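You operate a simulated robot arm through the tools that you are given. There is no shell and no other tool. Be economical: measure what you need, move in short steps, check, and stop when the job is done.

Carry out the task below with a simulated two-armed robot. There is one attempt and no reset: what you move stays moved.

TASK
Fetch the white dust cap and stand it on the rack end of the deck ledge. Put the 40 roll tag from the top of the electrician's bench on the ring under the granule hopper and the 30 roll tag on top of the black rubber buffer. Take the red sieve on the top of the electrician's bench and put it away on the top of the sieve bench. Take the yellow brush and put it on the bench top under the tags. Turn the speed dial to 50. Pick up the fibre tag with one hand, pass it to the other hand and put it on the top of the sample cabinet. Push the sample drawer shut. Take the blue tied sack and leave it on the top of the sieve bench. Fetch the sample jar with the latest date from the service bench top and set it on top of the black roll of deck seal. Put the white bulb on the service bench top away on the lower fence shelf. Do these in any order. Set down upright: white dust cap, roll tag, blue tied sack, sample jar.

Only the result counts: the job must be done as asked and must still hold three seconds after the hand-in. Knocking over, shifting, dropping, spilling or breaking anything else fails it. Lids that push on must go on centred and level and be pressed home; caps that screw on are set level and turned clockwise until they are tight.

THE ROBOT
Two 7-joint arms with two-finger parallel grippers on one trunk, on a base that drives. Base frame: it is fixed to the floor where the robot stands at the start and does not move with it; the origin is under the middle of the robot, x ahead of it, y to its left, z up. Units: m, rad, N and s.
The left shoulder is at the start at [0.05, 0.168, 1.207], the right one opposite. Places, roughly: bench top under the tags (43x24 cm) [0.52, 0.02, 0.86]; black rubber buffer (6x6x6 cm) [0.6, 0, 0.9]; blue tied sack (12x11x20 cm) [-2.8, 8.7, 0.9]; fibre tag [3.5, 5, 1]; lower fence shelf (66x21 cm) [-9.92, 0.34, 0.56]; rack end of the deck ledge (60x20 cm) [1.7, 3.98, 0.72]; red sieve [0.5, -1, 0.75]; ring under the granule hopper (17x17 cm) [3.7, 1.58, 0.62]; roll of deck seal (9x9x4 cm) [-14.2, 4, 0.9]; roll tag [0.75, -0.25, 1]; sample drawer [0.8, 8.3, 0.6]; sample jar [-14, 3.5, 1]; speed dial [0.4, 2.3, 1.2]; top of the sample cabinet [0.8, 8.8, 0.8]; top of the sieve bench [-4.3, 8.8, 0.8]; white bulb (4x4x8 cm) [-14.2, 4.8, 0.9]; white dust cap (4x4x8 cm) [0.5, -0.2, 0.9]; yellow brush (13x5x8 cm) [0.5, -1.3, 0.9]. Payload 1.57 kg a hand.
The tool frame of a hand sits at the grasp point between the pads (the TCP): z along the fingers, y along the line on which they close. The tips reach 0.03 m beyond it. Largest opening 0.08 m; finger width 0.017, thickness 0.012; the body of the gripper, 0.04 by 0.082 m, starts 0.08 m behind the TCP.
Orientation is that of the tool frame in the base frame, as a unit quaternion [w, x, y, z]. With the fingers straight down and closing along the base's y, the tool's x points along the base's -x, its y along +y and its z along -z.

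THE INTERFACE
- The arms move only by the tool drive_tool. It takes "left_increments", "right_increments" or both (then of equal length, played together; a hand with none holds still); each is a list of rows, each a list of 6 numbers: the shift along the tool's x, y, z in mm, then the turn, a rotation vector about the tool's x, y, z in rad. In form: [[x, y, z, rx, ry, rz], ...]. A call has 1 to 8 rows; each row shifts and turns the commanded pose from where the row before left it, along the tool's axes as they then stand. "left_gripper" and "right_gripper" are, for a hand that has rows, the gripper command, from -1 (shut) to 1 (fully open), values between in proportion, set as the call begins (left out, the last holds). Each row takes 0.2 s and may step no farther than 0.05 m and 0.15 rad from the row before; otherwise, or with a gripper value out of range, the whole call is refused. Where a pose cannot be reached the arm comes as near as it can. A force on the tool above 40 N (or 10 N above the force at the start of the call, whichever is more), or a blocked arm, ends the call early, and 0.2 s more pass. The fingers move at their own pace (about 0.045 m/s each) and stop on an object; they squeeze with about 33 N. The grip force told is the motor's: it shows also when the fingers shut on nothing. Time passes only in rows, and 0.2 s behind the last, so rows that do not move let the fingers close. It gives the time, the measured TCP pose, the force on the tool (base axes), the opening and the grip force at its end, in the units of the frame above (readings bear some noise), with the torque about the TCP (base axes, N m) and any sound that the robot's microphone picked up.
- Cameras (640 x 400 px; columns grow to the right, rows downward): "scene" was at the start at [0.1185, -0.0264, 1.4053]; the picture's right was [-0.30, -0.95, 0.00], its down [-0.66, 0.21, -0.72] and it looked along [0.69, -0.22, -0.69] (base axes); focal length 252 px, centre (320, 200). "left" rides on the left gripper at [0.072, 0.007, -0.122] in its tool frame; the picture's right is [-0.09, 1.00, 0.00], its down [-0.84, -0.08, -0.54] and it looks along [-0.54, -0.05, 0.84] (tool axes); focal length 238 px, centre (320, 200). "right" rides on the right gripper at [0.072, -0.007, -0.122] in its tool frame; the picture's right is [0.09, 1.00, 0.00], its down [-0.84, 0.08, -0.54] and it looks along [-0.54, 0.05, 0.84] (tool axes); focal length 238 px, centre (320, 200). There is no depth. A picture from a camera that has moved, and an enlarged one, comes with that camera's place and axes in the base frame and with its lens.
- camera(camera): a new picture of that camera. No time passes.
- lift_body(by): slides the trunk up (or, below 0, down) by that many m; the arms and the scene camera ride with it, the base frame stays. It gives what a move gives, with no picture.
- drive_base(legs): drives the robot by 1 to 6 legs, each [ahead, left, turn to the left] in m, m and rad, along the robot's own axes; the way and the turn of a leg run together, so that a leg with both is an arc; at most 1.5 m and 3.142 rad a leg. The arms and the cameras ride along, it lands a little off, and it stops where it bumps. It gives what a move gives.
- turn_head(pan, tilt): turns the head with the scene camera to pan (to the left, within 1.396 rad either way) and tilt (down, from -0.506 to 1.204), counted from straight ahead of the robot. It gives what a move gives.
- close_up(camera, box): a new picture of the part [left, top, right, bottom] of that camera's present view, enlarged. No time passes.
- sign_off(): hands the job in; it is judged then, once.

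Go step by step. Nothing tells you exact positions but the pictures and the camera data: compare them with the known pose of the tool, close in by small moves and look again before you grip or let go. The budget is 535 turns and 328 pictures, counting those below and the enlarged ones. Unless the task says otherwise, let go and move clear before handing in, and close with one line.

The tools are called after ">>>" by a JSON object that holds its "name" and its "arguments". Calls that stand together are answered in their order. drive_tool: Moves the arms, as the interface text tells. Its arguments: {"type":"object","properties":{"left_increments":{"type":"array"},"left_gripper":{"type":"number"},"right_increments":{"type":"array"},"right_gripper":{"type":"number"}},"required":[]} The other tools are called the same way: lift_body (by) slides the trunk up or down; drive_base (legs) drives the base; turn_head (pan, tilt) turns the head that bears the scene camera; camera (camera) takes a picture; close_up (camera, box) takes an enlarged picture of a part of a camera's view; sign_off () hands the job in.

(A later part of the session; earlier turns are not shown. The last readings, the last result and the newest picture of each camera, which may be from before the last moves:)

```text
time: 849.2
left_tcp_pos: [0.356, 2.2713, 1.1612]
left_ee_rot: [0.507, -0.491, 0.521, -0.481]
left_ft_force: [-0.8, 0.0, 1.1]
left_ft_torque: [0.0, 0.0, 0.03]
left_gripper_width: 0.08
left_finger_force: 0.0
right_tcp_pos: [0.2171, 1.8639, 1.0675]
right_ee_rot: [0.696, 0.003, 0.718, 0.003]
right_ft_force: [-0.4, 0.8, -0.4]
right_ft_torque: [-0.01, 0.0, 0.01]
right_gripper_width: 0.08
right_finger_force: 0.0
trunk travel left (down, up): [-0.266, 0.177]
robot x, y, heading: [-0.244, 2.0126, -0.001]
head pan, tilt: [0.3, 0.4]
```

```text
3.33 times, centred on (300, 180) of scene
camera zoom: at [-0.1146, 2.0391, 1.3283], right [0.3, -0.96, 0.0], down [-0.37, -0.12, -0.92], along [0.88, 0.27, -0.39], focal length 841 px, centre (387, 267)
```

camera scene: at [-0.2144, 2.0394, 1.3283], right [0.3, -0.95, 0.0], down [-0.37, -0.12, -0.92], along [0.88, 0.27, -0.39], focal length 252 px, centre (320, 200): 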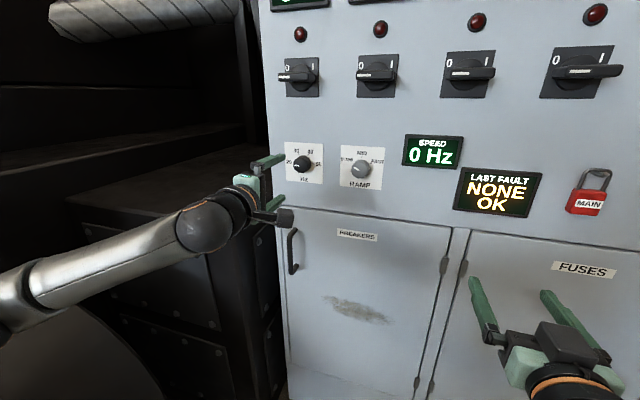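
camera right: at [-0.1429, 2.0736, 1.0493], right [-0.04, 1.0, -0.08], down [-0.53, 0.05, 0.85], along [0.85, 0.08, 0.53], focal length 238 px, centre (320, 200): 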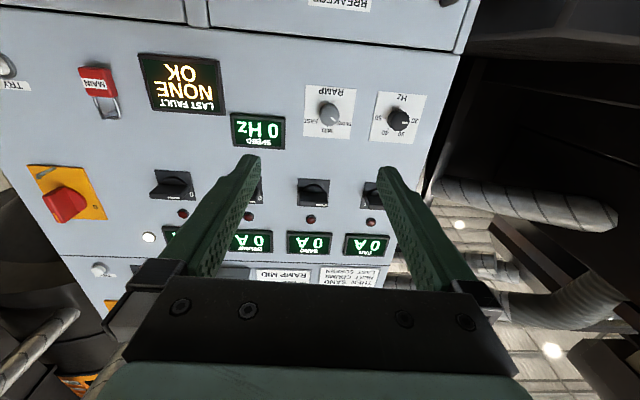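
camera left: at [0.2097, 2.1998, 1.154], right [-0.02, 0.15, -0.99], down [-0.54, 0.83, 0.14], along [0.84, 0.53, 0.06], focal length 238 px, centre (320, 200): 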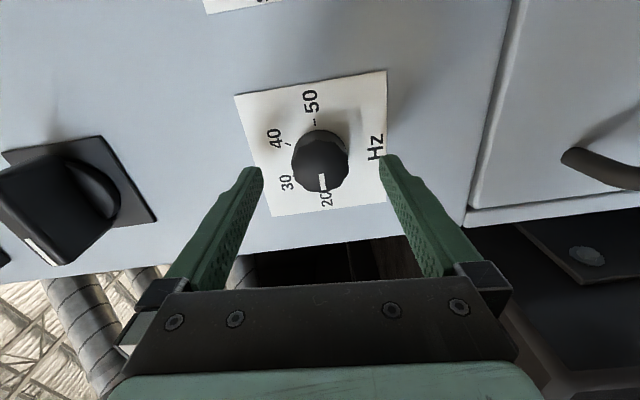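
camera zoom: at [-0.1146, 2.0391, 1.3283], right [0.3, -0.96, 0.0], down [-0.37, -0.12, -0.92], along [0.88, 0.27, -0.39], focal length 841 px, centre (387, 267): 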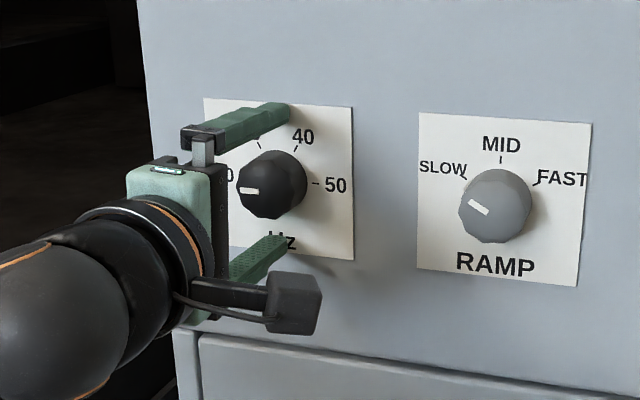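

>>> {"name": "drive_tool", "arguments": {"left_increments": [[0, 0, 4, 0, 0, 0], [0, 0, 4, 0, 0, 0], [0, 0, 0, 0, 0, 0]]}}

>>> {"name": "drive_tool", "arguments": {"left_increments": [[0, 0, 0, 0, 0, 0], [0, 0, 0, 0, 0, 0], [0, 0, 0, 0, 0, 0], [0, 0, 0, 0, 0, 0], [0, 0, 0, 0, 0, 0]], "left_gripper": -1}}

>>> {"name": "close_up", "arguments": {"camera": "scene", "box": [220, 120, 380, 240]}}

```text
time: 850.0
left_tcp_pos: [0.3593, 2.2729, 1.1662]
left_ee_rot: [0.508, -0.49, 0.52, -0.482]
left_ft_force: [-36.6, 1.6, -5.7]
left_ft_torque: [-0.06, -1.44, 0.11]
left_gripper_width: 0.0745
left_finger_force: 0.0
right_tcp_pos: [0.2132, 1.8642, 1.0687]
right_ee_rot: [0.698, 0.003, 0.716, 0.002]
right_ft_force: [0.0, -1.0, -0.4]
right_ft_torque: [-0.02, 0.02, 0.02]
right_gripper_width: 0.0798
right_finger_force: 0.1
trunk travel left (down, up): [-0.266, 0.177]
robot x, y, heading: [-0.2402, 2.0121, 0.001]
head pan, tilt: [0.3, 0.4]
```

```text
time: 851.2
left_tcp_pos: [0.3596, 2.2709, 1.1677]
left_ee_rot: [0.509, -0.489, 0.518, -0.483]
left_ft_force: [-27.7, 1.6, 7.9]
left_ft_torque: [0.15, -2.05, 0.06]
left_gripper_width: 0.055
left_finger_force: 33.0
right_tcp_pos: [0.2133, 1.864, 1.069]
right_ee_rot: [0.698, 0.002, 0.716, 0.003]
right_ft_force: [0.6, 0.0, 0.4]
right_ft_torque: [0.02, 0.0, 0.02]
right_gripper_width: 0.0804
right_finger_force: 0.1
trunk travel left (down, up): [-0.266, 0.177]
robot x, y, heading: [-0.2426, 2.0173, 0.004]
head pan, tilt: [0.3, 0.4]
```

```text
3.33 times, centred on (300, 180) of scene
camera zoom: at [-0.1202, 2.039, 1.329], right [0.3, -0.96, 0.0], down [-0.37, -0.12, -0.92], along [0.88, 0.27, -0.38], focal length 841 px, centre (387, 267)
```

zoom: 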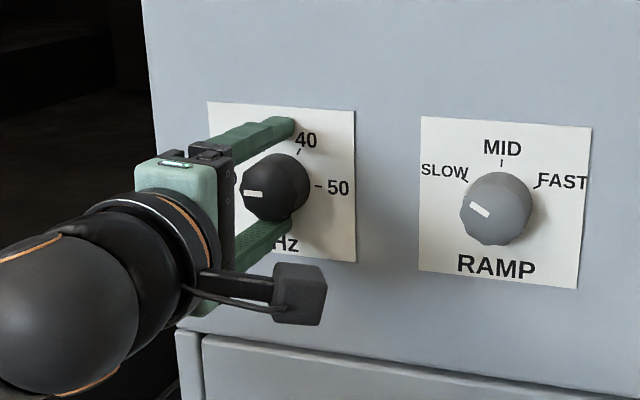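

>>> {"name": "drive_tool", "arguments": {"left_increments": [[0, 0, -6, 0, 0, 0], [0, 0, -4, 0, 0, 0], [0, 0, 0, 0, 0, 0]], "left_gripper": 0.6}}

>>> {"name": "drive_tool", "arguments": {"left_increments": [[0, 0, 0, 0, 0, 0], [0, 0, 0, 0, 0, 0], [0, 0, 0, 0, 0, 0], [0, 0, 0, 0, 0, 0], [0, 0, 0, 0, 0, 0], [0, 0, 0, 0, 0, 0]], "left_gripper": -1}}

>>> {"name": "close_up", "arguments": {"camera": "scene", "box": [220, 120, 380, 240]}}

```text
time: 852.0
left_tcp_pos: [0.3534, 2.2721, 1.1604]
left_ee_rot: [0.506, -0.492, 0.522, -0.479]
left_ft_force: [-0.6, 1.1, -0.2]
left_ft_torque: [0.05, 0.03, 0.01]
left_gripper_width: 0.0639
left_finger_force: 0.0
right_tcp_pos: [0.2175, 1.8639, 1.0674]
right_ee_rot: [0.697, 0.003, 0.717, 0.002]
right_ft_force: [0.3, 0.7, 0.6]
right_ft_torque: [-0.01, 0.01, -0.03]
right_gripper_width: 0.08
right_finger_force: 0.1
trunk travel left (down, up): [-0.266, 0.177]
robot x, y, heading: [-0.2453, 2.0119, -0.001]
head pan, tilt: [0.3, 0.4]
```

```text
time: 853.4
left_tcp_pos: [0.3544, 2.2722, 1.162]
left_ee_rot: [0.506, -0.491, 0.521, -0.481]
left_ft_force: [-1.5, -0.2, -2.7]
left_ft_torque: [0.01, 0.07, 0.07]
left_gripper_width: 0.0412
left_finger_force: 44.6
right_tcp_pos: [0.2165, 1.8654, 1.0669]
right_ee_rot: [0.696, 0.002, 0.718, 0.003]
right_ft_force: [0.3, 1.0, 0.2]
right_ft_torque: [-0.01, -0.01, 0.04]
right_gripper_width: 0.0798
right_finger_force: 0.0
trunk travel left (down, up): [-0.266, 0.177]
robot x, y, heading: [-0.2428, 2.0139, 0.003]
head pan, tilt: [0.3, 0.4]
```

```text
3.33 times, centred on (300, 180) of scene
camera zoom: at [-0.1145, 2.0392, 1.3283], right [0.3, -0.96, 0.0], down [-0.37, -0.12, -0.92], along [0.88, 0.27, -0.39], focal length 841 px, centre (387, 267)
```

zoom: 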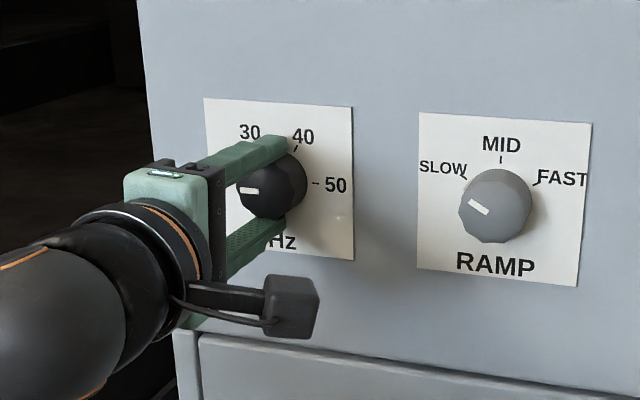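

Knob gripped (41 mm). I turn clockwise (+z roll) in small rows and check.

>>> {"name": "drive_tool", "arguments": {"left_increments": [[0, 0, 0, 0, 0, 0.13], [0, 0, 0, 0, 0, 0.13], [0, 0, 0, 0, 0, 0.13], [0, 0, 0, 0, 0, 0.13]]}}

>>> {"name": "close_up", "arguments": {"camera": "scene", "box": [220, 120, 380, 240]}}

```text
time: 854.4
left_tcp_pos: [0.3529, 2.2726, 1.1605]
left_ee_rot: [0.613, -0.341, 0.63, -0.333]
left_ft_force: [-4.3, -0.2, -7.6]
left_ft_torque: [-0.04, -0.08, 0.92]
left_gripper_width: 0.0407
left_finger_force: 45.1
right_tcp_pos: [0.2169, 1.8648, 1.0683]
right_ee_rot: [0.696, 0.003, 0.718, 0.002]
right_ft_force: [0.4, 0.1, -0.4]
right_ft_torque: [0.01, -0.01, 0.01]
right_gripper_width: 0.0799
right_finger_force: 0.1
trunk travel left (down, up): [-0.266, 0.177]
robot x, y, heading: [-0.2413, 2.0151, -0.002]
head pan, tilt: [0.3, 0.4]
```

```text
3.33 times, centred on (300, 180) of scene
camera zoom: at [-0.1147, 2.0393, 1.3283], right [0.3, -0.96, 0.0], down [-0.37, -0.12, -0.92], along [0.88, 0.27, -0.39], focal length 841 px, centre (387, 267)
```

zoom: 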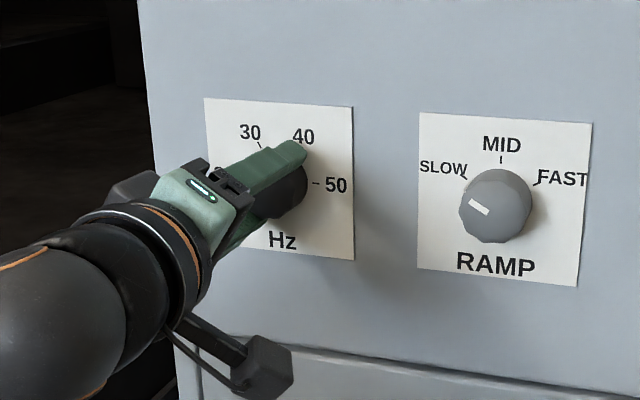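

>>> {"name": "camera", "arguments": {"camera": "left"}}

```text
87 pictures are left
camera left: at [0.2309, 2.2151, 1.1201], right [-0.02, 0.62, -0.78], down [-0.53, 0.66, 0.54], along [0.85, 0.42, 0.31], focal length 238 px, centre (320, 200)
```

left: 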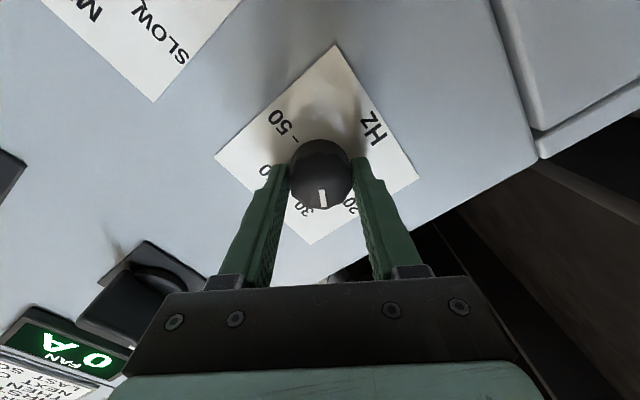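

>>> {"name": "drive_tool", "arguments": {"left_increments": [[0, 0, 0, 0, 0, 0.13], [0, 0, 0, 0, 0, 0.13], [0, 0, 0, 0, 0, 0.13], [0, 0, 0, 0, 0, 0.13], [0, 0, 0, 0, 0, 0.13], [0, 0, 0, 0, 0, 0.13], [0, 0, 0, 0, 0, 0.13], [0, 0, 0, 0, 0, 0.13]]}}

>>> {"name": "drive_tool", "arguments": {"left_increments": [[0, 0, 0, 0, 0, 0.13], [0, 0, 0, 0, 0, 0.13], [0, 0, 0, 0, 0, 0.13], [0, 0, 0, 0, 0, 0.13]]}}

>>> {"name": "camera", "arguments": {"camera": "left"}}

```text
time: 856.2
left_tcp_pos: [0.3538, 2.2717, 1.1605]
left_ee_rot: [0.697, 0.017, 0.716, 0.017]
left_ft_force: [-7.1, 0.5, -12.1]
left_ft_torque: [0.03, 0.92, 0.4]
left_gripper_width: 0.041
left_finger_force: 44.9
right_tcp_pos: [0.2178, 1.8649, 1.0672]
right_ee_rot: [0.696, 0.002, 0.718, 0.003]
right_ft_force: [0.8, 0.8, -0.2]
right_ft_torque: [0.02, -0.04, -0.04]
right_gripper_width: 0.0802
right_finger_force: 0.1
trunk travel left (down, up): [-0.266, 0.177]
robot x, y, heading: [-0.2423, 2.0147, 0.001]
head pan, tilt: [0.3, 0.4]
```

```text
time: 857.2
left_tcp_pos: [0.3546, 2.2728, 1.1605]
left_ee_rot: [0.67, 0.202, 0.687, 0.194]
left_ft_force: [-10.0, -0.9, -11.6]
left_ft_torque: [0.01, 0.99, 0.74]
left_gripper_width: 0.0409
left_finger_force: 45.3
right_tcp_pos: [0.2175, 1.8639, 1.0691]
right_ee_rot: [0.696, 0.003, 0.718, 0.002]
right_ft_force: [-0.3, -0.2, 0.5]
right_ft_torque: [-0.01, -0.03, 0.02]
right_gripper_width: 0.08
right_finger_force: 0.1
trunk travel left (down, up): [-0.266, 0.177]
robot x, y, heading: [-0.2424, 2.0136, 0.001]
head pan, tilt: [0.3, 0.4]
```

```text
86 pictures are left
camera left: at [0.2313, 2.3168, 1.1079], right [0.02, 0.79, 0.61], down [-0.53, -0.51, 0.68], along [0.85, -0.34, 0.41], focal length 238 px, centre (320, 200)
```

left: 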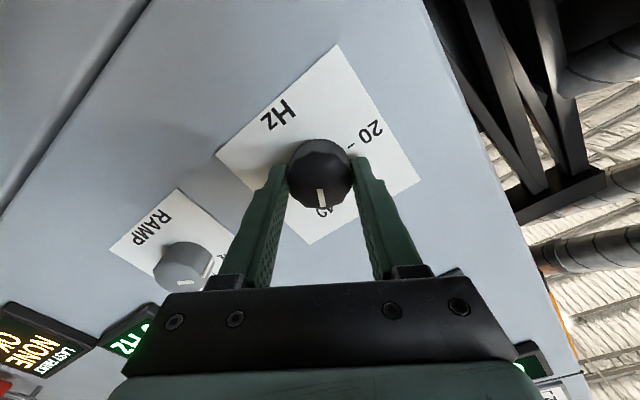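

>>> {"name": "drive_tool", "arguments": {"left_increments": [[0, 0, 0, 0, 0, 0.13], [0, 0, 0, 0, 0, 0.13], [0, 0, 0, 0, 0, 0.13], [0, 0, 0, 0, 0, 0.13], [0, 0, 0, 0, 0, 0.13], [0, 0, 0, 0, 0, 0.13], [0, 0, 0, 0, 0, 0.13]]}}

>>> {"name": "camera", "arguments": {"camera": "left"}}

>>> {"name": "close_up", "arguments": {"camera": "scene", "box": [220, 90, 420, 240]}}

```text
time: 858.6
left_tcp_pos: [0.354, 2.2768, 1.1594]
left_ee_rot: [0.549, 0.473, 0.54, 0.429]
left_ft_force: [14.0, -7.8, 0.9]
left_ft_torque: [0.03, -0.17, -1.04]
left_gripper_width: 0.0407
left_finger_force: 45.6
left hand out of reach, approached as far as the arm can: row 5, 6, 7
right_tcp_pos: [0.2194, 1.8601, 1.0673]
right_ee_rot: [0.696, 0.004, 0.718, 0.002]
right_ft_force: [0.3, -0.3, 0.5]
right_ft_torque: [0.0, -0.02, -0.03]
right_gripper_width: 0.0799
right_finger_force: 0.1
trunk travel left (down, up): [-0.266, 0.177]
robot x, y, heading: [-0.2419, 2.0135, -0.001]
head pan, tilt: [0.3, 0.4]
stopped in row 7 (left hand): the force on the tool passed its limit (the readings are from after the stop); the commanded pose is now the measured one
```

```text
85 pictures are left
camera left: at [0.2355, 2.3551, 1.1581], right [0.03, 0.1, 0.99], down [-0.58, -0.81, 0.1], along [0.81, -0.58, 0.03], focal length 238 px, centre (320, 200)
```

left: 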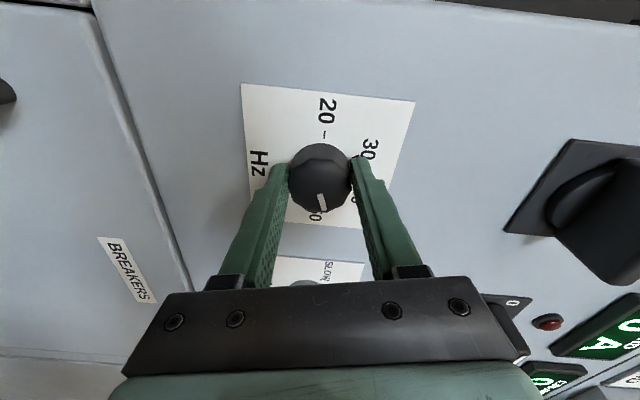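

```text
2.67 times, centred on (320, 165) of scene
camera zoom: at [-0.1119, 2.0378, 1.3283], right [0.29, -0.96, 0.0], down [-0.37, -0.11, -0.92], along [0.88, 0.27, -0.39], focal length 673 px, centre (320, 293)
```

zoom: 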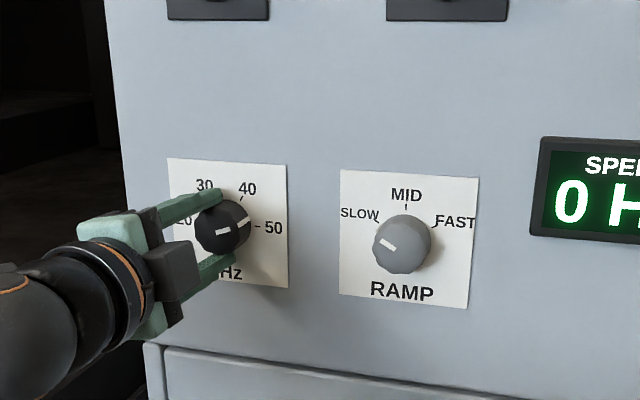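

The pointer is about 14° short of 50. I release, roll the hand back, regrip and finish.

>>> {"name": "drive_tool", "arguments": {"left_increments": [[0, 0, 0, 0, 0, 0], [0, 0, 0, 0, 0, 0], [0, 0, 0, 0, 0, 0]], "left_gripper": 0.45}}

>>> {"name": "close_up", "arguments": {"camera": "scene", "box": [250, 140, 350, 210]}}

```text
time: 859.5
left_tcp_pos: [0.3518, 2.2827, 1.1597]
left_ee_rot: [0.547, 0.468, 0.542, 0.432]
left_ft_force: [-0.5, -0.4, 0.7]
left_ft_torque: [-0.02, -0.03, 0.01]
left_gripper_width: 0.058
left_finger_force: 0.1
right_tcp_pos: [0.2178, 1.8612, 1.0664]
right_ee_rot: [0.696, 0.003, 0.718, 0.002]
right_ft_force: [0.1, 0.2, 0.3]
right_ft_torque: [0.01, 0.01, -0.01]
right_gripper_width: 0.0801
right_finger_force: 0.0
trunk travel left (down, up): [-0.266, 0.177]
robot x, y, heading: [-0.2404, 2.0143, -0.001]
head pan, tilt: [0.3, 0.4]
```

```text
5.71 times, centred on (300, 175) of scene
camera zoom: at [-0.1142, 2.0381, 1.3283], right [0.29, -0.96, 0.0], down [-0.37, -0.11, -0.92], along [0.88, 0.27, -0.39], focal length 1442 px, centre (434, 343)
```

zoom: 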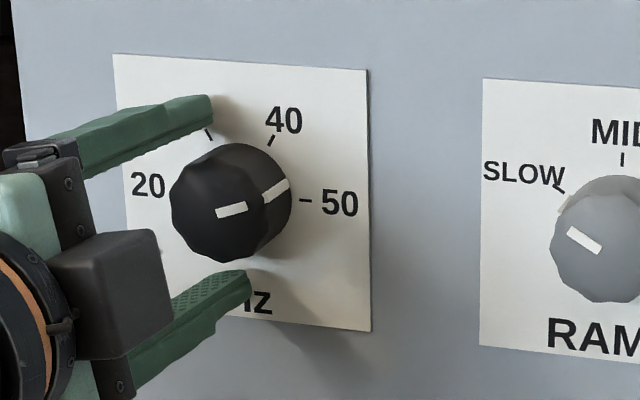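

>>> {"name": "drive_tool", "arguments": {"left_increments": [[-10, 0, 0, 0, 0, 0], [0, 0, -20, 0, 0, 0], [0, 0, -20, 0, 0, 0], [0, 0, 0, 0, 0, -0.14], [0, 0, 0, 0, 0, -0.14], [0, 0, 0, 0, 0, -0.14], [0, 0, 0, 0, 0, -0.14], [0, 0, 0, 0, 0, -0.14]]}}

>>> {"name": "drive_tool", "arguments": {"left_increments": [[0, 0, 0, 0, 0, -0.14], [0, 0, 0, 0, 0, -0.14], [0, 0, 0, 0, 0, -0.14], [0, 0, 0, 0, 0, -0.14], [0, 0, 0, 0, 0, -0.14]]}}

>>> {"name": "camera", "arguments": {"camera": "left"}}

```text
time: 861.2
left_tcp_pos: [0.3103, 2.2738, 1.1641]
left_ee_rot: [0.663, 0.252, 0.671, 0.217]
left_ft_force: [0.0, 0.1, -0.9]
left_ft_torque: [-0.01, -0.02, -0.02]
left_gripper_width: 0.058
left_finger_force: 0.2
right_tcp_pos: [0.2179, 1.8618, 1.0673]
right_ee_rot: [0.696, 0.003, 0.718, 0.002]
right_ft_force: [0.6, -0.4, 0.0]
right_ft_torque: [-0.03, -0.03, 0.0]
right_gripper_width: 0.0802
right_finger_force: 0.1
trunk travel left (down, up): [-0.266, 0.177]
robot x, y, heading: [-0.2422, 2.0095, -0.003]
head pan, tilt: [0.3, 0.4]
```

```text
time: 862.5
left_tcp_pos: [0.3119, 2.2742, 1.164]
left_ee_rot: [0.697, 0.007, 0.717, -0.023]
left_ft_force: [-0.3, -1.2, -0.3]
left_ft_torque: [0.01, 0.0, 0.01]
left_gripper_width: 0.058
left_finger_force: 0.1
right_tcp_pos: [0.2185, 1.8613, 1.0676]
right_ee_rot: [0.696, 0.004, 0.718, 0.002]
right_ft_force: [0.3, -0.2, -0.3]
right_ft_torque: [0.0, 0.0, 0.0]
right_gripper_width: 0.0801
right_finger_force: 0.1
trunk travel left (down, up): [-0.266, 0.177]
robot x, y, heading: [-0.2442, 2.0114, -0.005]
head pan, tilt: [0.3, 0.4]
```

```text
82 pictures are left
camera left: at [0.1878, 2.2833, 1.0971], right [0.05, 1.0, 0.07], down [-0.52, -0.04, 0.85], along [0.85, -0.07, 0.52], focal length 238 px, centre (320, 200)
```

left: 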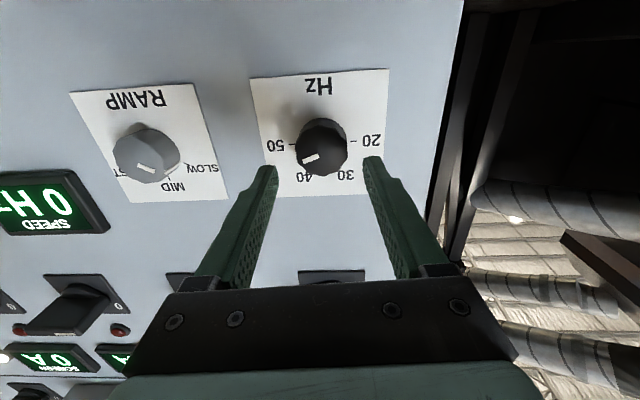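

>>> {"name": "drive_tool", "arguments": {"left_increments": [[3, 1, 15, 0, 0, 0], [0, 0, 15, 0, 0, 0], [0, 0, 10, 0, 0, 0]]}}

>>> {"name": "drive_tool", "arguments": {"left_increments": [[0, 0, 0, 0, 0, 0], [0, 0, 0, 0, 0, 0], [0, 0, 0, 0, 0, 0], [0, 0, 0, 0, 0, 0], [0, 0, 0, 0, 0, 0]], "left_gripper": -1}}

>>> {"name": "drive_tool", "arguments": {"left_increments": [[0, 0, 0, 0, 0, 0.09], [0, 0, 0, 0, 0, 0.09], [0, 0, 0, 0, 0, 0.09], [0, 0, 0, 0, 0, 0]]}}

>>> {"name": "camera", "arguments": {"camera": "left"}}

>>> {"name": "close_up", "arguments": {"camera": "scene", "box": [250, 140, 350, 210]}}

```text
time: 863.2
left_tcp_pos: [0.3511, 2.2733, 1.1599]
left_ee_rot: [0.696, 0.007, 0.717, -0.022]
left_ft_force: [0.3, -0.5, 0.1]
left_ft_torque: [-0.01, 0.02, 0.02]
left_gripper_width: 0.0579
left_finger_force: 0.0
right_tcp_pos: [0.2169, 1.8613, 1.0673]
right_ee_rot: [0.696, 0.004, 0.718, 0.002]
right_ft_force: [-0.6, -0.7, 0.3]
right_ft_torque: [0.03, 0.02, -0.02]
right_gripper_width: 0.0801
right_finger_force: 0.1
trunk travel left (down, up): [-0.266, 0.177]
robot x, y, heading: [-0.2402, 2.0123, -0.003]
head pan, tilt: [0.3, 0.4]
```

```text
time: 864.5
left_tcp_pos: [0.3514, 2.2745, 1.1589]
left_ee_rot: [0.697, 0.007, 0.717, -0.021]
left_ft_force: [1.8, 2.9, 0.3]
left_ft_torque: [-0.02, 0.05, 0.18]
left_gripper_width: 0.0407
left_finger_force: 44.9
right_tcp_pos: [0.2184, 1.8619, 1.0679]
right_ee_rot: [0.696, 0.004, 0.718, 0.001]
right_ft_force: [-0.7, 0.6, -0.8]
right_ft_torque: [0.0, 0.0, 0.02]
right_gripper_width: 0.0801
right_finger_force: 0.1
trunk travel left (down, up): [-0.266, 0.177]
robot x, y, heading: [-0.2442, 2.0135, -0.004]
head pan, tilt: [0.3, 0.4]
```

```text
time: 865.5
left_tcp_pos: [0.3514, 2.2749, 1.1601]
left_ee_rot: [0.694, 0.105, 0.709, 0.073]
left_ft_force: [0.1, 6.2, 4.2]
left_ft_torque: [0.04, 0.57, 0.7]
left_gripper_width: 0.0404
left_finger_force: 45.0
right_tcp_pos: [0.2164, 1.8637, 1.0671]
right_ee_rot: [0.697, 0.003, 0.717, 0.002]
right_ft_force: [1.4, -0.1, 0.2]
right_ft_torque: [0.04, -0.01, 0.01]
right_gripper_width: 0.0799
right_finger_force: 0.1
trunk travel left (down, up): [-0.266, 0.177]
robot x, y, heading: [-0.2423, 2.0129, -0.006]
head pan, tilt: [0.3, 0.4]
```

```text
81 pictures are left
camera left: at [0.2286, 2.3027, 1.0963], right [0.05, 0.94, 0.34], down [-0.53, -0.26, 0.81], along [0.85, -0.22, 0.49], focal length 238 px, centre (320, 200)
```

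left: 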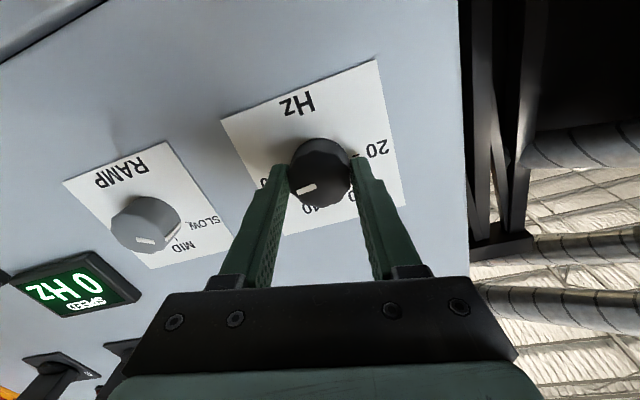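

```text
5.71 times, centred on (300, 175) of scene
camera zoom: at [-0.1144, 2.039, 1.3283], right [0.29, -0.96, 0.0], down [-0.37, -0.11, -0.92], along [0.88, 0.27, -0.39], focal length 1442 px, centre (434, 343)
```

zoom: 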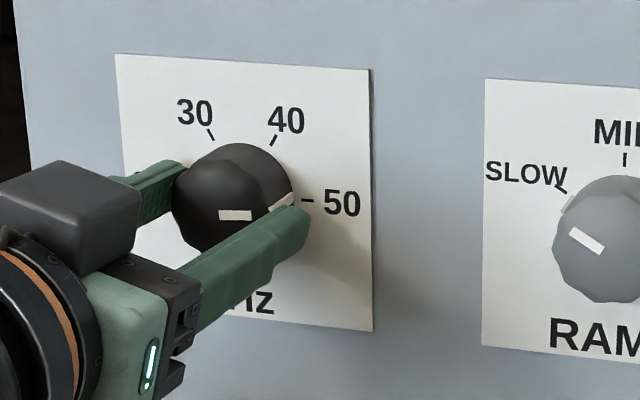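

>>> {"name": "drive_tool", "arguments": {"left_increments": [[0, 0, 0, 0, 0, 0], [0, 0, 0, 0, 0, 0], [0, 0, 0, 0, 0, 0]], "left_gripper": 0.4}}

>>> {"name": "drive_tool", "arguments": {"left_increments": [[0, 0, -20, 0, 0, 0], [0, 0, -30, 0, 0, 0], [0, 0, -40, 0, 0, 0]]}}

>>> {"name": "close_up", "arguments": {"camera": "scene", "box": [250, 140, 350, 210]}}

>>> {"name": "close_up", "arguments": {"camera": "left", "box": [220, 60, 420, 200]}}

```text
time: 866.2
left_tcp_pos: [0.3509, 2.2728, 1.1589]
left_ee_rot: [0.693, 0.105, 0.709, 0.071]
left_ft_force: [0.3, 0.3, 0.6]
left_ft_torque: [0.01, 0.0, 0.0]
left_gripper_width: 0.056
left_finger_force: 0.2
right_tcp_pos: [0.2169, 1.8618, 1.0671]
right_ee_rot: [0.696, 0.003, 0.718, 0.002]
right_ft_force: [-0.7, -1.5, 0.4]
right_ft_torque: [0.03, 0.01, 0.01]
right_gripper_width: 0.0801
right_finger_force: 0.1
trunk travel left (down, up): [-0.266, 0.177]
robot x, y, heading: [-0.2448, 2.012, -0.005]
head pan, tilt: [0.3, 0.4]
```

```text
time: 867.0
left_tcp_pos: [0.2601, 2.2805, 1.163]
left_ee_rot: [0.693, 0.105, 0.709, 0.073]
left_ft_force: [0.8, -1.1, 1.0]
left_ft_torque: [-0.01, -0.03, 0.04]
left_gripper_width: 0.056
left_finger_force: 0.1
right_tcp_pos: [0.2166, 1.8627, 1.0661]
right_ee_rot: [0.696, 0.003, 0.718, 0.002]
right_ft_force: [1.1, 0.0, -0.1]
right_ft_torque: [-0.01, 0.01, 0.0]
right_gripper_width: 0.0802
right_finger_force: 0.0
trunk travel left (down, up): [-0.266, 0.177]
robot x, y, heading: [-0.2435, 2.0129, -0.004]
head pan, tilt: [0.3, 0.4]
```

```text
5.71 times, centred on (300, 175) of scene
camera zoom: at [-0.1147, 2.0382, 1.3284], right [0.29, -0.96, 0.0], down [-0.37, -0.11, -0.92], along [0.88, 0.27, -0.39], focal length 1442 px, centre (434, 343)
```

zoom: 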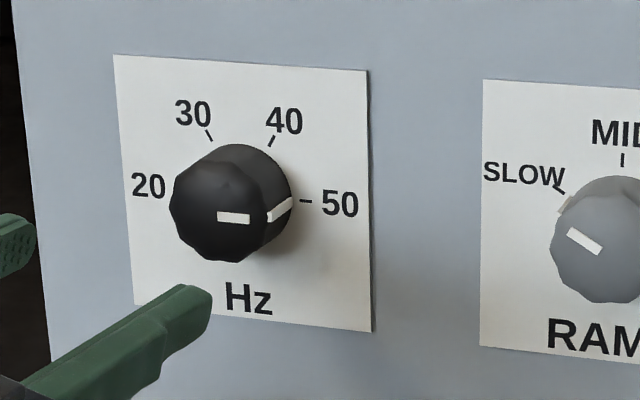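

```text
2.86 times, centred on (320, 130) of left
camera zoom: at [0.1377, 2.3081, 1.0995], right [0.05, 0.94, 0.34], down [-0.53, -0.26, 0.81], along [0.85, -0.22, 0.49], focal length 681 px, centre (320, 400)
```

zoom: 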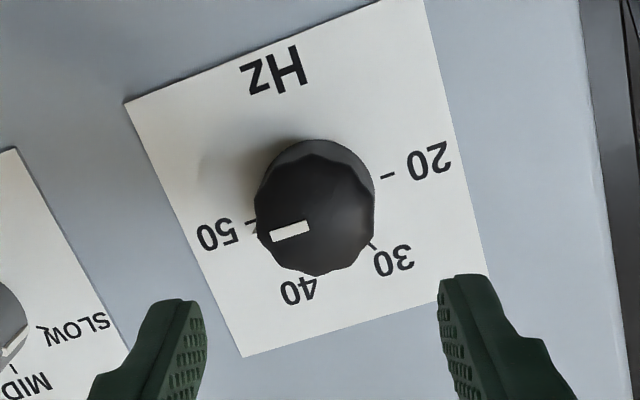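

The dial is at 50. I back off and bring both hands back to pointing down.

>>> {"name": "drive_base", "arguments": {"legs": [[-0.5, -0.1, 0]]}}

>>> {"name": "drive_tool", "arguments": {"left_increments": [[0, 0, 0, 0, 0, -0.13], [0, 0, 0, 0, 0, -0.12], [0, 0, 0, 0, 0.14, 0], [0, 0, 0, 0, 0.14, 0], [0, 0, 0, 0, 0.14, 0], [0, 0, 0, 0, 0.14, 0], [0, 0, 0, 0, 0.14, 0], [0, 0, 0, 0, 0.14, 0]], "right_increments": [[0, 0, 0, 0, 0.14, 0], [0, 0, 0, 0, 0.14, 0], [0, 0, 0, 0, 0.14, 0], [0, 0, 0, 0, 0.14, 0], [0, 0, 0, 0, 0.14, 0], [0, 0, 0, 0, 0.14, 0], [0, 0, 0, 0, 0.14, 0], [0, 0, 0, 0, 0.14, 0]], "left_gripper": 1}}

>>> {"name": "drive_tool", "arguments": {"left_increments": [[0, 0, 0, 0, 0.14, 0], [0, 0, 0, 0, 0.14, 0], [0, 0, 0, 0, 0.14, 0], [0, 0, 0, 0, 0.14, 0], [0, 0, 0, 0, 0.14, 0]], "right_increments": [[0, 0, 0, 0, 0.14, 0], [0, 0, 0, 0, 0.14, 0], [0, 0, 0, 0, 0.14, 0], [0, 0, 0, 0, 0, 0], [0, 0, 0, 0, 0, 0]]}}

>>> {"name": "lift_body", "arguments": {"by": 0.1}}

```text
time: 870.0
left_tcp_pos: [-0.2341, 2.1825, 1.163]
left_ee_rot: [0.693, 0.101, 0.71, 0.076]
left_ft_force: [0.3, -0.3, 0.4]
left_ft_torque: [0.03, 0.0, -0.01]
left_gripper_width: 0.0558
left_finger_force: 0.1
right_tcp_pos: [-0.2733, 1.7648, 1.0665]
right_ee_rot: [0.697, 0.0, 0.718, 0.005]
right_ft_force: [0.0, -0.5, -0.1]
right_ft_torque: [0.0, 0.02, -0.01]
right_gripper_width: 0.0798
right_finger_force: 0.1
trunk travel left (down, up): [-0.266, 0.177]
robot x, y, heading: [-0.7352, 1.9087, 0.007]
head pan, tilt: [0.3, 0.4]
```

```text
time: 871.8
left_tcp_pos: [-0.2357, 2.1812, 1.1617]
left_ee_rot: [0.343, 0.016, 0.939, -0.006]
left_ft_force: [0.0, -0.9, -0.3]
left_ft_torque: [0.03, -0.02, -0.04]
left_gripper_width: 0.0801
left_finger_force: 0.1
right_tcp_pos: [-0.2739, 1.7632, 1.0657]
right_ee_rot: [0.208, -0.003, 0.978, 0.005]
right_ft_force: [-0.3, 0.0, 0.3]
right_ft_torque: [0.01, 0.01, 0.0]
right_gripper_width: 0.0801
right_finger_force: 0.0
trunk travel left (down, up): [-0.266, 0.177]
robot x, y, heading: [-0.7368, 1.9113, 0.009]
head pan, tilt: [0.3, 0.4]
```

```text
time: 873.0
left_tcp_pos: [-0.2357, 2.18, 1.1638]
left_ee_rot: [0.002, 0.016, 1.0, 0.0]
left_ft_force: [1.0, -1.0, -0.1]
left_ft_torque: [-0.01, 0.04, 0.0]
left_gripper_width: 0.0799
left_finger_force: 0.1
right_tcp_pos: [-0.2738, 1.7631, 1.0663]
right_ee_rot: [0.0, -0.004, 1.0, 0.004]
right_ft_force: [0.3, 0.2, 0.4]
right_ft_torque: [0.05, -0.02, -0.01]
right_gripper_width: 0.0801
right_finger_force: 0.1
trunk travel left (down, up): [-0.266, 0.177]
robot x, y, heading: [-0.736, 1.9102, 0.011]
head pan, tilt: [0.3, 0.4]
```

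```text
time: 874.3
left_tcp_pos: [-0.2352, 2.1814, 1.262]
left_ee_rot: [0.002, 0.017, 1.0, -0.001]
left_ft_force: [0.6, -0.1, -0.5]
left_ft_torque: [0.02, -0.04, 0.01]
left_gripper_width: 0.08
left_finger_force: 0.1
right_tcp_pos: [-0.2728, 1.764, 1.1663]
right_ee_rot: [-0.001, -0.004, 1.0, 0.003]
right_ft_force: [0.3, -0.6, -0.6]
right_ft_torque: [-0.02, -0.03, 0.0]
right_gripper_width: 0.08
right_finger_force: 0.0
trunk travel left (down, up): [-0.366, 0.077]
robot x, y, heading: [-0.7336, 1.9078, 0.006]
head pan, tilt: [0.3, 0.4]
```

>>> {"name": "drive_base", "arguments": {"legs": [[0, -1.5, -0.006], [0, -1.45, 0], [0.5, 0, 0]]}}

>>> {"name": "turn_head", "arguments": {"pan": 0, "tilt": 0.7}}

>>> {"name": "camera", "arguments": {"camera": "scene"}}

```text
time: 891.0
left_tcp_pos: [0.2624, -0.7678, 1.2618]
left_ee_rot: [0.001, 0.021, 1.0, -0.001]
left_ft_force: [0.5, 0.5, -0.8]
left_ft_torque: [-0.01, 0.02, -0.03]
left_gripper_width: 0.0801
left_finger_force: 0.0
right_tcp_pos: [0.219, -1.1844, 1.1675]
right_ee_rot: [-0.001, 0.002, 1.0, 0.004]
right_ft_force: [0.2, 0.4, -0.1]
right_ft_torque: [0.02, 0.02, 0.02]
right_gripper_width: 0.0801
right_finger_force: 0.0
trunk travel left (down, up): [-0.366, 0.077]
robot x, y, heading: [-0.2424, -1.0318, -0.001]
head pan, tilt: [0.3, 0.4]
```

```text
time: 891.8
left_tcp_pos: [0.2622, -0.7693, 1.2621]
left_ee_rot: [0.001, 0.022, 1.0, 0.0]
left_ft_force: [-0.5, -0.5, 0.8]
left_ft_torque: [-0.03, 0.0, 0.0]
left_gripper_width: 0.0799
left_finger_force: 0.0
right_tcp_pos: [0.2204, -1.1857, 1.1673]
right_ee_rot: [0.001, 0.002, 1.0, 0.004]
right_ft_force: [0.2, -0.6, 0.0]
right_ft_torque: [-0.05, -0.04, -0.03]
right_gripper_width: 0.0803
right_finger_force: 0.1
trunk travel left (down, up): [-0.366, 0.077]
robot x, y, heading: [-0.2431, -1.0328, -0.003]
head pan, tilt: [0.0, 0.7]
```

```text
77 pictures are left
camera scene: at [-0.1165, -1.0361, 1.4015], right [0.0, -1.0, 0.0], down [-0.64, 0.0, -0.77], along [0.77, 0.0, -0.64], focal length 252 px, centre (320, 200)
```

scene: 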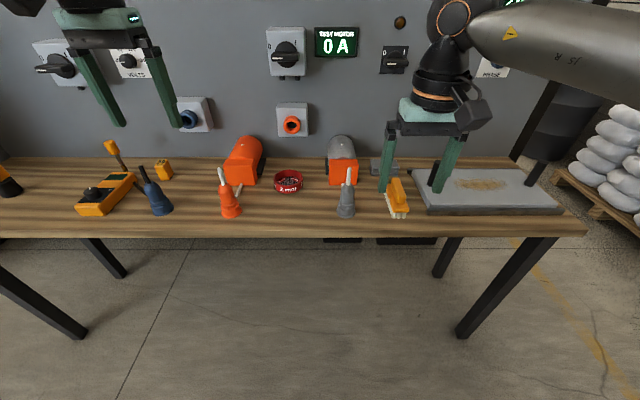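

>>> {"name": "drive_base", "arguments": {"legs": [[0.22, 0, 0.003]]}}

>>> {"name": "turn_head", "arguments": {"pan": -0.3, "tilt": 0.85}}

>>> {"name": "close_up", "arguments": {"camera": "scene", "box": [200, 100, 440, 250]}}

>>> {"name": "camera", "arguments": {"camera": "right"}}

```text
time: 893.5
left_tcp_pos: [0.4817, -0.7658, 1.2623]
left_ee_rot: [0.002, 0.019, 1.0, -0.001]
left_ft_force: [0.4, -0.1, 0.1]
left_ft_torque: [-0.01, 0.04, 0.01]
left_gripper_width: 0.0803
left_finger_force: 0.1
right_tcp_pos: [0.4402, -1.1821, 1.1656]
right_ee_rot: [0.0, -0.001, 1.0, 0.004]
right_ft_force: [0.1, 0.7, 0.4]
right_ft_torque: [-0.03, 0.01, 0.0]
right_gripper_width: 0.0797
right_finger_force: 0.0
trunk travel left (down, up): [-0.366, 0.077]
robot x, y, heading: [-0.0199, -1.0291, -0.001]
head pan, tilt: [0.0, 0.7]
```

```text
time: 894.3
left_tcp_pos: [0.4802, -0.7654, 1.262]
left_ee_rot: [0.001, 0.019, 1.0, 0.0]
left_ft_force: [-0.4, 0.0, -0.4]
left_ft_torque: [0.02, -0.01, 0.04]
left_gripper_width: 0.08
left_finger_force: 0.2
right_tcp_pos: [0.4398, -1.1833, 1.1671]
right_ee_rot: [0.001, -0.002, 1.0, 0.004]
right_ft_force: [0.6, 0.0, -0.3]
right_ft_torque: [-0.01, -0.05, 0.01]
right_gripper_width: 0.0799
right_finger_force: 0.1
trunk travel left (down, up): [-0.366, 0.077]
robot x, y, heading: [-0.0186, -1.0344, 0.003]
head pan, tilt: [-0.3, 0.85]
```

```text
2.67 times, centred on (320, 175) of scene
camera zoom: at [0.0938, -1.0587, 1.3892], right [-0.29, -0.96, 0.0], down [-0.72, 0.22, -0.66], along [0.63, -0.19, -0.75], focal length 673 px, centre (320, 267)
```

zoom: 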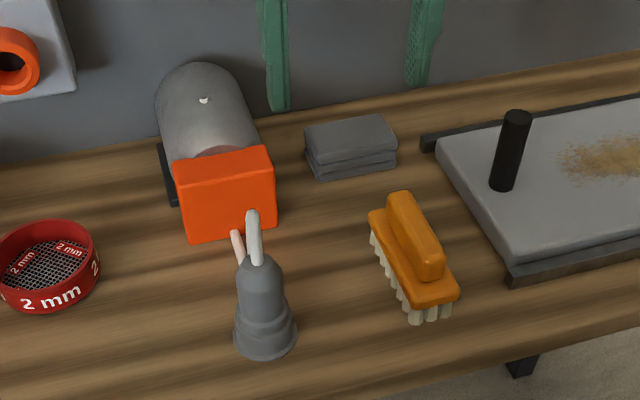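

```text
75 pictures are left
camera right: at [0.3686, -1.1907, 1.2891], right [-0.09, 1.0, 0.01], down [0.84, 0.07, 0.54], along [0.54, 0.06, -0.84], focal length 238 px, centre (320, 200)
```

right: 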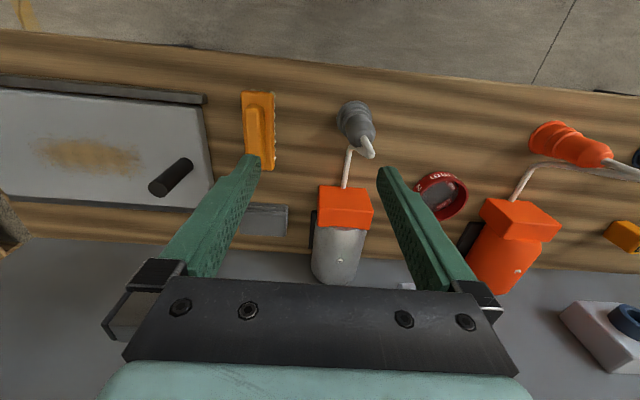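

>>> {"name": "drive_tool", "arguments": {"right_increments": [[-19, -29, 0, 0, 0, 0], [-19, -29, 20, 0, 0, 0], [-18, -29, 30, 0, 0, 0], [0, 0, 45, 0, 0, 0], [0, 0, 45, 0, 0, 0], [0, 0, 30, 0, 0, 0]]}}

>>> {"name": "camera", "arguments": {"camera": "right"}}

```text
time: 895.7
left_tcp_pos: [0.4811, -0.7655, 1.2622]
left_ee_rot: [0.001, 0.019, 1.0, 0.0]
left_ft_force: [-0.2, 0.3, -0.5]
left_ft_torque: [0.05, 0.01, -0.03]
left_gripper_width: 0.0798
left_finger_force: 0.1
right_tcp_pos: [0.4973, -1.2677, 0.9968]
right_ee_rot: [0.001, -0.001, 1.0, 0.003]
right_ft_force: [0.7, 0.1, -0.7]
right_ft_torque: [0.03, -0.01, -0.01]
right_gripper_width: 0.0803
right_finger_force: 0.0
trunk travel left (down, up): [-0.366, 0.077]
robot x, y, heading: [-0.0199, -1.0356, 0.005]
head pan, tilt: [-0.3, 0.85]
```

```text
74 pictures are left
camera right: at [0.4254, -1.2755, 1.119], right [-0.09, 1.0, 0.01], down [0.84, 0.08, 0.54], along [0.54, 0.06, -0.84], focal length 238 px, centre (320, 200)
```

right: 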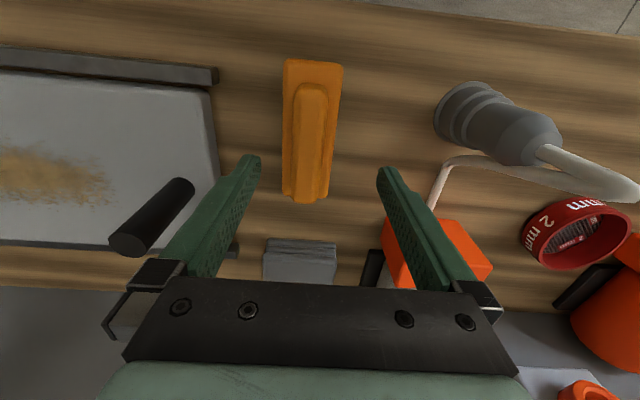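

>>> {"name": "drive_tool", "arguments": {"right_increments": [[3, -9, 35, 0, 0, 0], [0, 0, 35, 0, 0, 0], [0, 0, 25, 0, 0, 0]]}}

>>> {"name": "drive_tool", "arguments": {"right_increments": [[0, 0, 0, 0, 0, 0], [0, 0, 0, 0, 0, 0], [0, 0, 0, 0, 0, 0], [0, 0, 0, 0, 0, 0], [0, 0, 0, 0, 0, 0]], "right_gripper": -1}}

>>> {"name": "drive_tool", "arguments": {"right_increments": [[0, 0, -4, 0, 0, 0], [0, 0, -8, 0, 0, 0], [0, 0, -12, 0, 0, 0], [0, 0, -20, 0, 0, 0], [0, 0, -30, 0, 0, 0], [0, 0, -40, 0, 0, 0], [0, 0, -40, 0, 0, 0], [0, 0, -40, 0, 0, 0]]}}

>>> {"name": "camera", "arguments": {"camera": "scene"}}

```text
time: 896.5
left_tcp_pos: [0.4815, -0.7656, 1.2633]
left_ee_rot: [0.002, 0.02, 1.0, 0.0]
left_ft_force: [-0.1, 0.1, 0.0]
left_ft_torque: [0.02, -0.02, -0.04]
left_gripper_width: 0.0802
left_finger_force: 0.0
right_tcp_pos: [0.4941, -1.2772, 0.9008]
right_ee_rot: [0.001, -0.001, 1.0, 0.003]
right_ft_force: [0.3, -0.2, -1.1]
right_ft_torque: [0.01, -0.01, 0.0]
right_gripper_width: 0.0798
right_finger_force: 0.0
trunk travel left (down, up): [-0.366, 0.077]
robot x, y, heading: [-0.018, -1.0345, -0.0]
head pan, tilt: [-0.3, 0.85]
```

```text
time: 897.7
left_tcp_pos: [0.4812, -0.7659, 1.2628]
left_ee_rot: [0.002, 0.02, 1.0, 0.0]
left_ft_force: [0.0, 0.3, -0.3]
left_ft_torque: [0.0, 0.03, -0.03]
left_gripper_width: 0.08
left_finger_force: 0.0
right_tcp_pos: [0.4933, -1.2766, 0.9017]
right_ee_rot: [0.001, 0.0, 1.0, 0.004]
right_ft_force: [1.0, 0.1, -0.1]
right_ft_torque: [0.01, -0.03, 0.0]
right_gripper_width: 0.0493
right_finger_force: 32.9
trunk travel left (down, up): [-0.366, 0.077]
robot x, y, heading: [-0.0199, -1.0331, 0.002]
head pan, tilt: [-0.3, 0.85]
```

```text
time: 899.5
left_tcp_pos: [0.4807, -0.7652, 1.2628]
left_ee_rot: [0.001, 0.019, 1.0, 0.001]
left_ft_force: [-0.8, 0.0, -1.0]
left_ft_torque: [-0.02, 0.0, 0.01]
left_gripper_width: 0.0801
left_finger_force: 0.1
right_tcp_pos: [0.4942, -1.278, 1.0958]
right_ee_rot: [0.001, -0.001, 1.0, 0.003]
right_ft_force: [-0.1, -0.9, -1.4]
right_ft_torque: [-0.02, 0.01, 0.02]
right_gripper_width: 0.0492
right_finger_force: 32.8
trunk travel left (down, up): [-0.366, 0.077]
robot x, y, heading: [-0.0253, -1.0373, 0.003]
head pan, tilt: [-0.3, 0.85]
```

```text
73 pictures are left
camera scene: at [0.0936, -1.0584, 1.3892], right [-0.29, -0.96, 0.0], down [-0.72, 0.22, -0.66], along [0.63, -0.19, -0.75], focal length 252 px, centre (320, 200)
```

scene: 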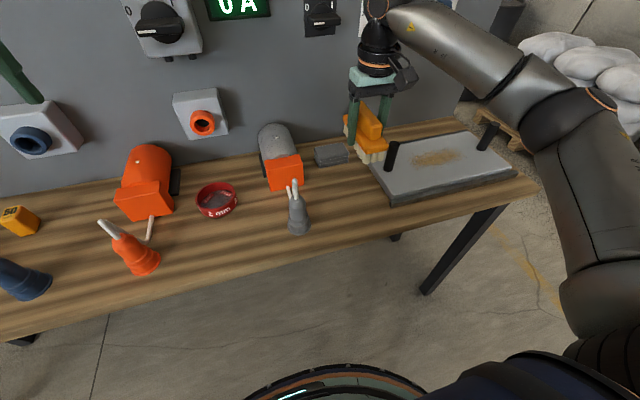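

Brush held. I tuck the left hand in, then carry the brush to the bench area by the tags.

>>> {"name": "drive_tool", "arguments": {"left_increments": [[40, -25, 0, 0, 0, 0], [40, -25, 0, 0, 0, 0], [40, -25, 0, 0, 0, 0], [20, -25, 0, 0, 0, 0]]}}

>>> {"name": "drive_base", "arguments": {"legs": [[-0.3, 0, 0], [0, 0.95, 0]]}}

>>> {"name": "turn_head", "arguments": {"pan": 0.0, "tilt": 0.7}}

>>> {"name": "camera", "arguments": {"camera": "scene"}}

```text
time: 900.5
left_tcp_pos: [0.3377, -0.8628, 1.2603]
left_ee_rot: [0.002, 0.019, 1.0, -0.001]
left_ft_force: [-0.4, 0.0, 0.2]
left_ft_torque: [0.02, 0.01, 0.0]
left_gripper_width: 0.0797
left_finger_force: 0.1
right_tcp_pos: [0.4951, -1.2789, 1.0953]
right_ee_rot: [0.001, -0.001, 1.0, 0.004]
right_ft_force: [0.1, -0.8, -0.6]
right_ft_torque: [0.0, -0.01, 0.01]
right_gripper_width: 0.0495
right_finger_force: 33.4
trunk travel left (down, up): [-0.366, 0.077]
robot x, y, heading: [-0.0187, -1.0352, 0.001]
head pan, tilt: [-0.3, 0.85]
```

```text
time: 907.1
left_tcp_pos: [0.0386, 0.0929, 1.2611]
left_ee_rot: [0.002, 0.019, 1.0, 0.0]
left_ft_force: [0.2, -0.2, 0.5]
left_ft_torque: [0.01, -0.01, 0.0]
left_gripper_width: 0.0799
left_finger_force: 0.1
right_tcp_pos: [0.1954, -0.3237, 1.0951]
right_ee_rot: [0.001, -0.002, 1.0, 0.003]
right_ft_force: [-0.1, 0.2, -1.4]
right_ft_torque: [-0.02, 0.06, -0.01]
right_gripper_width: 0.0494
right_finger_force: 32.8
trunk travel left (down, up): [-0.366, 0.077]
robot x, y, heading: [-0.3197, -0.0794, 0.004]
head pan, tilt: [-0.3, 0.85]
```

```text
time: 907.9
left_tcp_pos: [0.0387, 0.0927, 1.2607]
left_ee_rot: [0.001, 0.019, 1.0, 0.0]
left_ft_force: [-0.6, 0.3, -0.6]
left_ft_torque: [-0.02, 0.0, -0.01]
left_gripper_width: 0.0801
left_finger_force: 0.1
right_tcp_pos: [0.1955, -0.3252, 1.0961]
right_ee_rot: [0.001, -0.001, 1.0, 0.003]
right_ft_force: [-0.1, -0.4, -1.3]
right_ft_torque: [-0.01, 0.0, 0.01]
right_gripper_width: 0.0495
right_finger_force: 33.0
trunk travel left (down, up): [-0.366, 0.077]
robot x, y, heading: [-0.3176, -0.0766, -0.003]
head pan, tilt: [0.0, 0.7]
```

```text
72 pictures are left
camera scene: at [-0.1949, -0.0809, 1.4014], right [0.0, -1.0, 0.0], down [-0.64, 0.0, -0.76], along [0.76, 0.0, -0.64], focal length 252 px, centre (320, 200)
```

scene: 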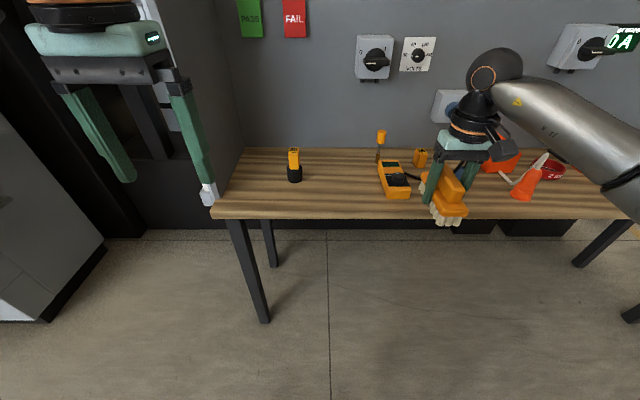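

>>> {"name": "drive_tool", "arguments": {"right_increments": [[0, 37, 0, 0, 0, 0], [0, 37, 0, 0, 0, 0], [0, 37, 0, 0, 0, 0], [0, 36, 0, 0, 0, 0]]}}

>>> {"name": "drive_base", "arguments": {"legs": [[0.3, 0.06, 0]]}}

>>> {"name": "camera", "arguments": {"camera": "right"}}

>>> {"name": "camera", "arguments": {"camera": "scene"}}

```text
time: 908.9
left_tcp_pos: [0.0393, 0.093, 1.2606]
left_ee_rot: [0.002, 0.02, 1.0, 0.001]
left_ft_force: [0.0, 0.3, -0.3]
left_ft_torque: [-0.02, -0.01, 0.04]
left_gripper_width: 0.0801
left_finger_force: 0.0
right_tcp_pos: [0.1953, -0.1765, 1.0966]
right_ee_rot: [0.001, 0.0, 1.0, 0.003]
right_ft_force: [0.3, 0.3, -1.9]
right_ft_torque: [-0.01, -0.02, -0.03]
right_gripper_width: 0.0491
right_finger_force: 33.6
trunk travel left (down, up): [-0.366, 0.077]
robot x, y, heading: [-0.3173, -0.0793, 0.002]
head pan, tilt: [0.0, 0.7]
```

```text
time: 911.0
left_tcp_pos: [0.3391, 0.1505, 1.2622]
left_ee_rot: [0.001, 0.022, 1.0, 0.0]
left_ft_force: [0.0, -0.1, 0.1]
left_ft_torque: [-0.03, 0.04, 0.02]
left_gripper_width: 0.08
left_finger_force: 0.1
right_tcp_pos: [0.4938, -0.1193, 1.096]
right_ee_rot: [0.0, 0.001, 1.0, 0.003]
right_ft_force: [-0.9, -0.3, -1.2]
right_ft_torque: [0.02, 0.02, 0.0]
right_gripper_width: 0.0494
right_finger_force: 33.0
trunk travel left (down, up): [-0.366, 0.077]
robot x, y, heading: [-0.0191, -0.0193, -0.001]
head pan, tilt: [0.0, 0.7]
```

```text
71 pictures are left
camera right: at [0.4224, -0.1274, 1.218], right [-0.09, 1.0, 0.01], down [0.84, 0.07, 0.54], along [0.54, 0.05, -0.84], focal length 238 px, centre (320, 200)
```

right: 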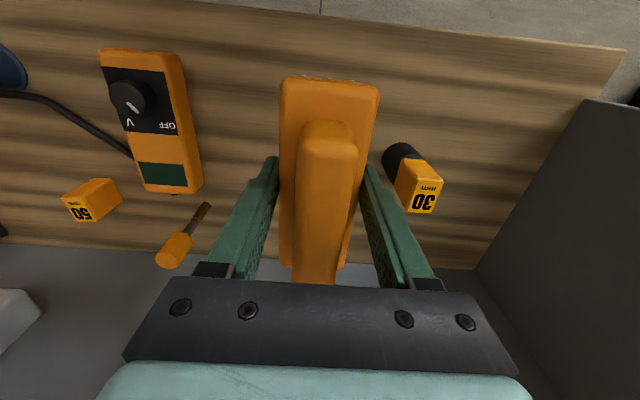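

```text
70 pictures are left
camera scene: at [0.1039, -0.0216, 1.4014], right [0.0, -1.0, 0.0], down [-0.64, 0.0, -0.76], along [0.76, 0.0, -0.64], focal length 252 px, centre (320, 200)
```

scene: 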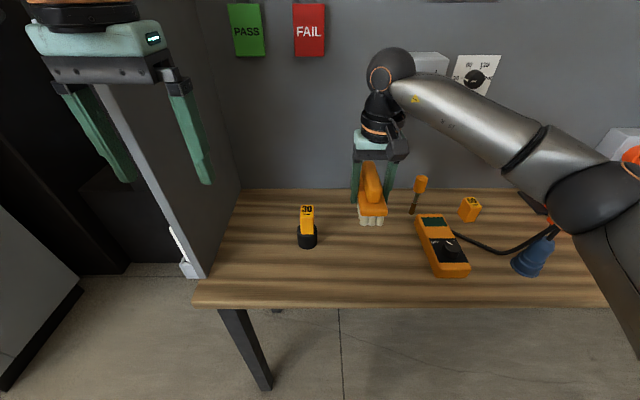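

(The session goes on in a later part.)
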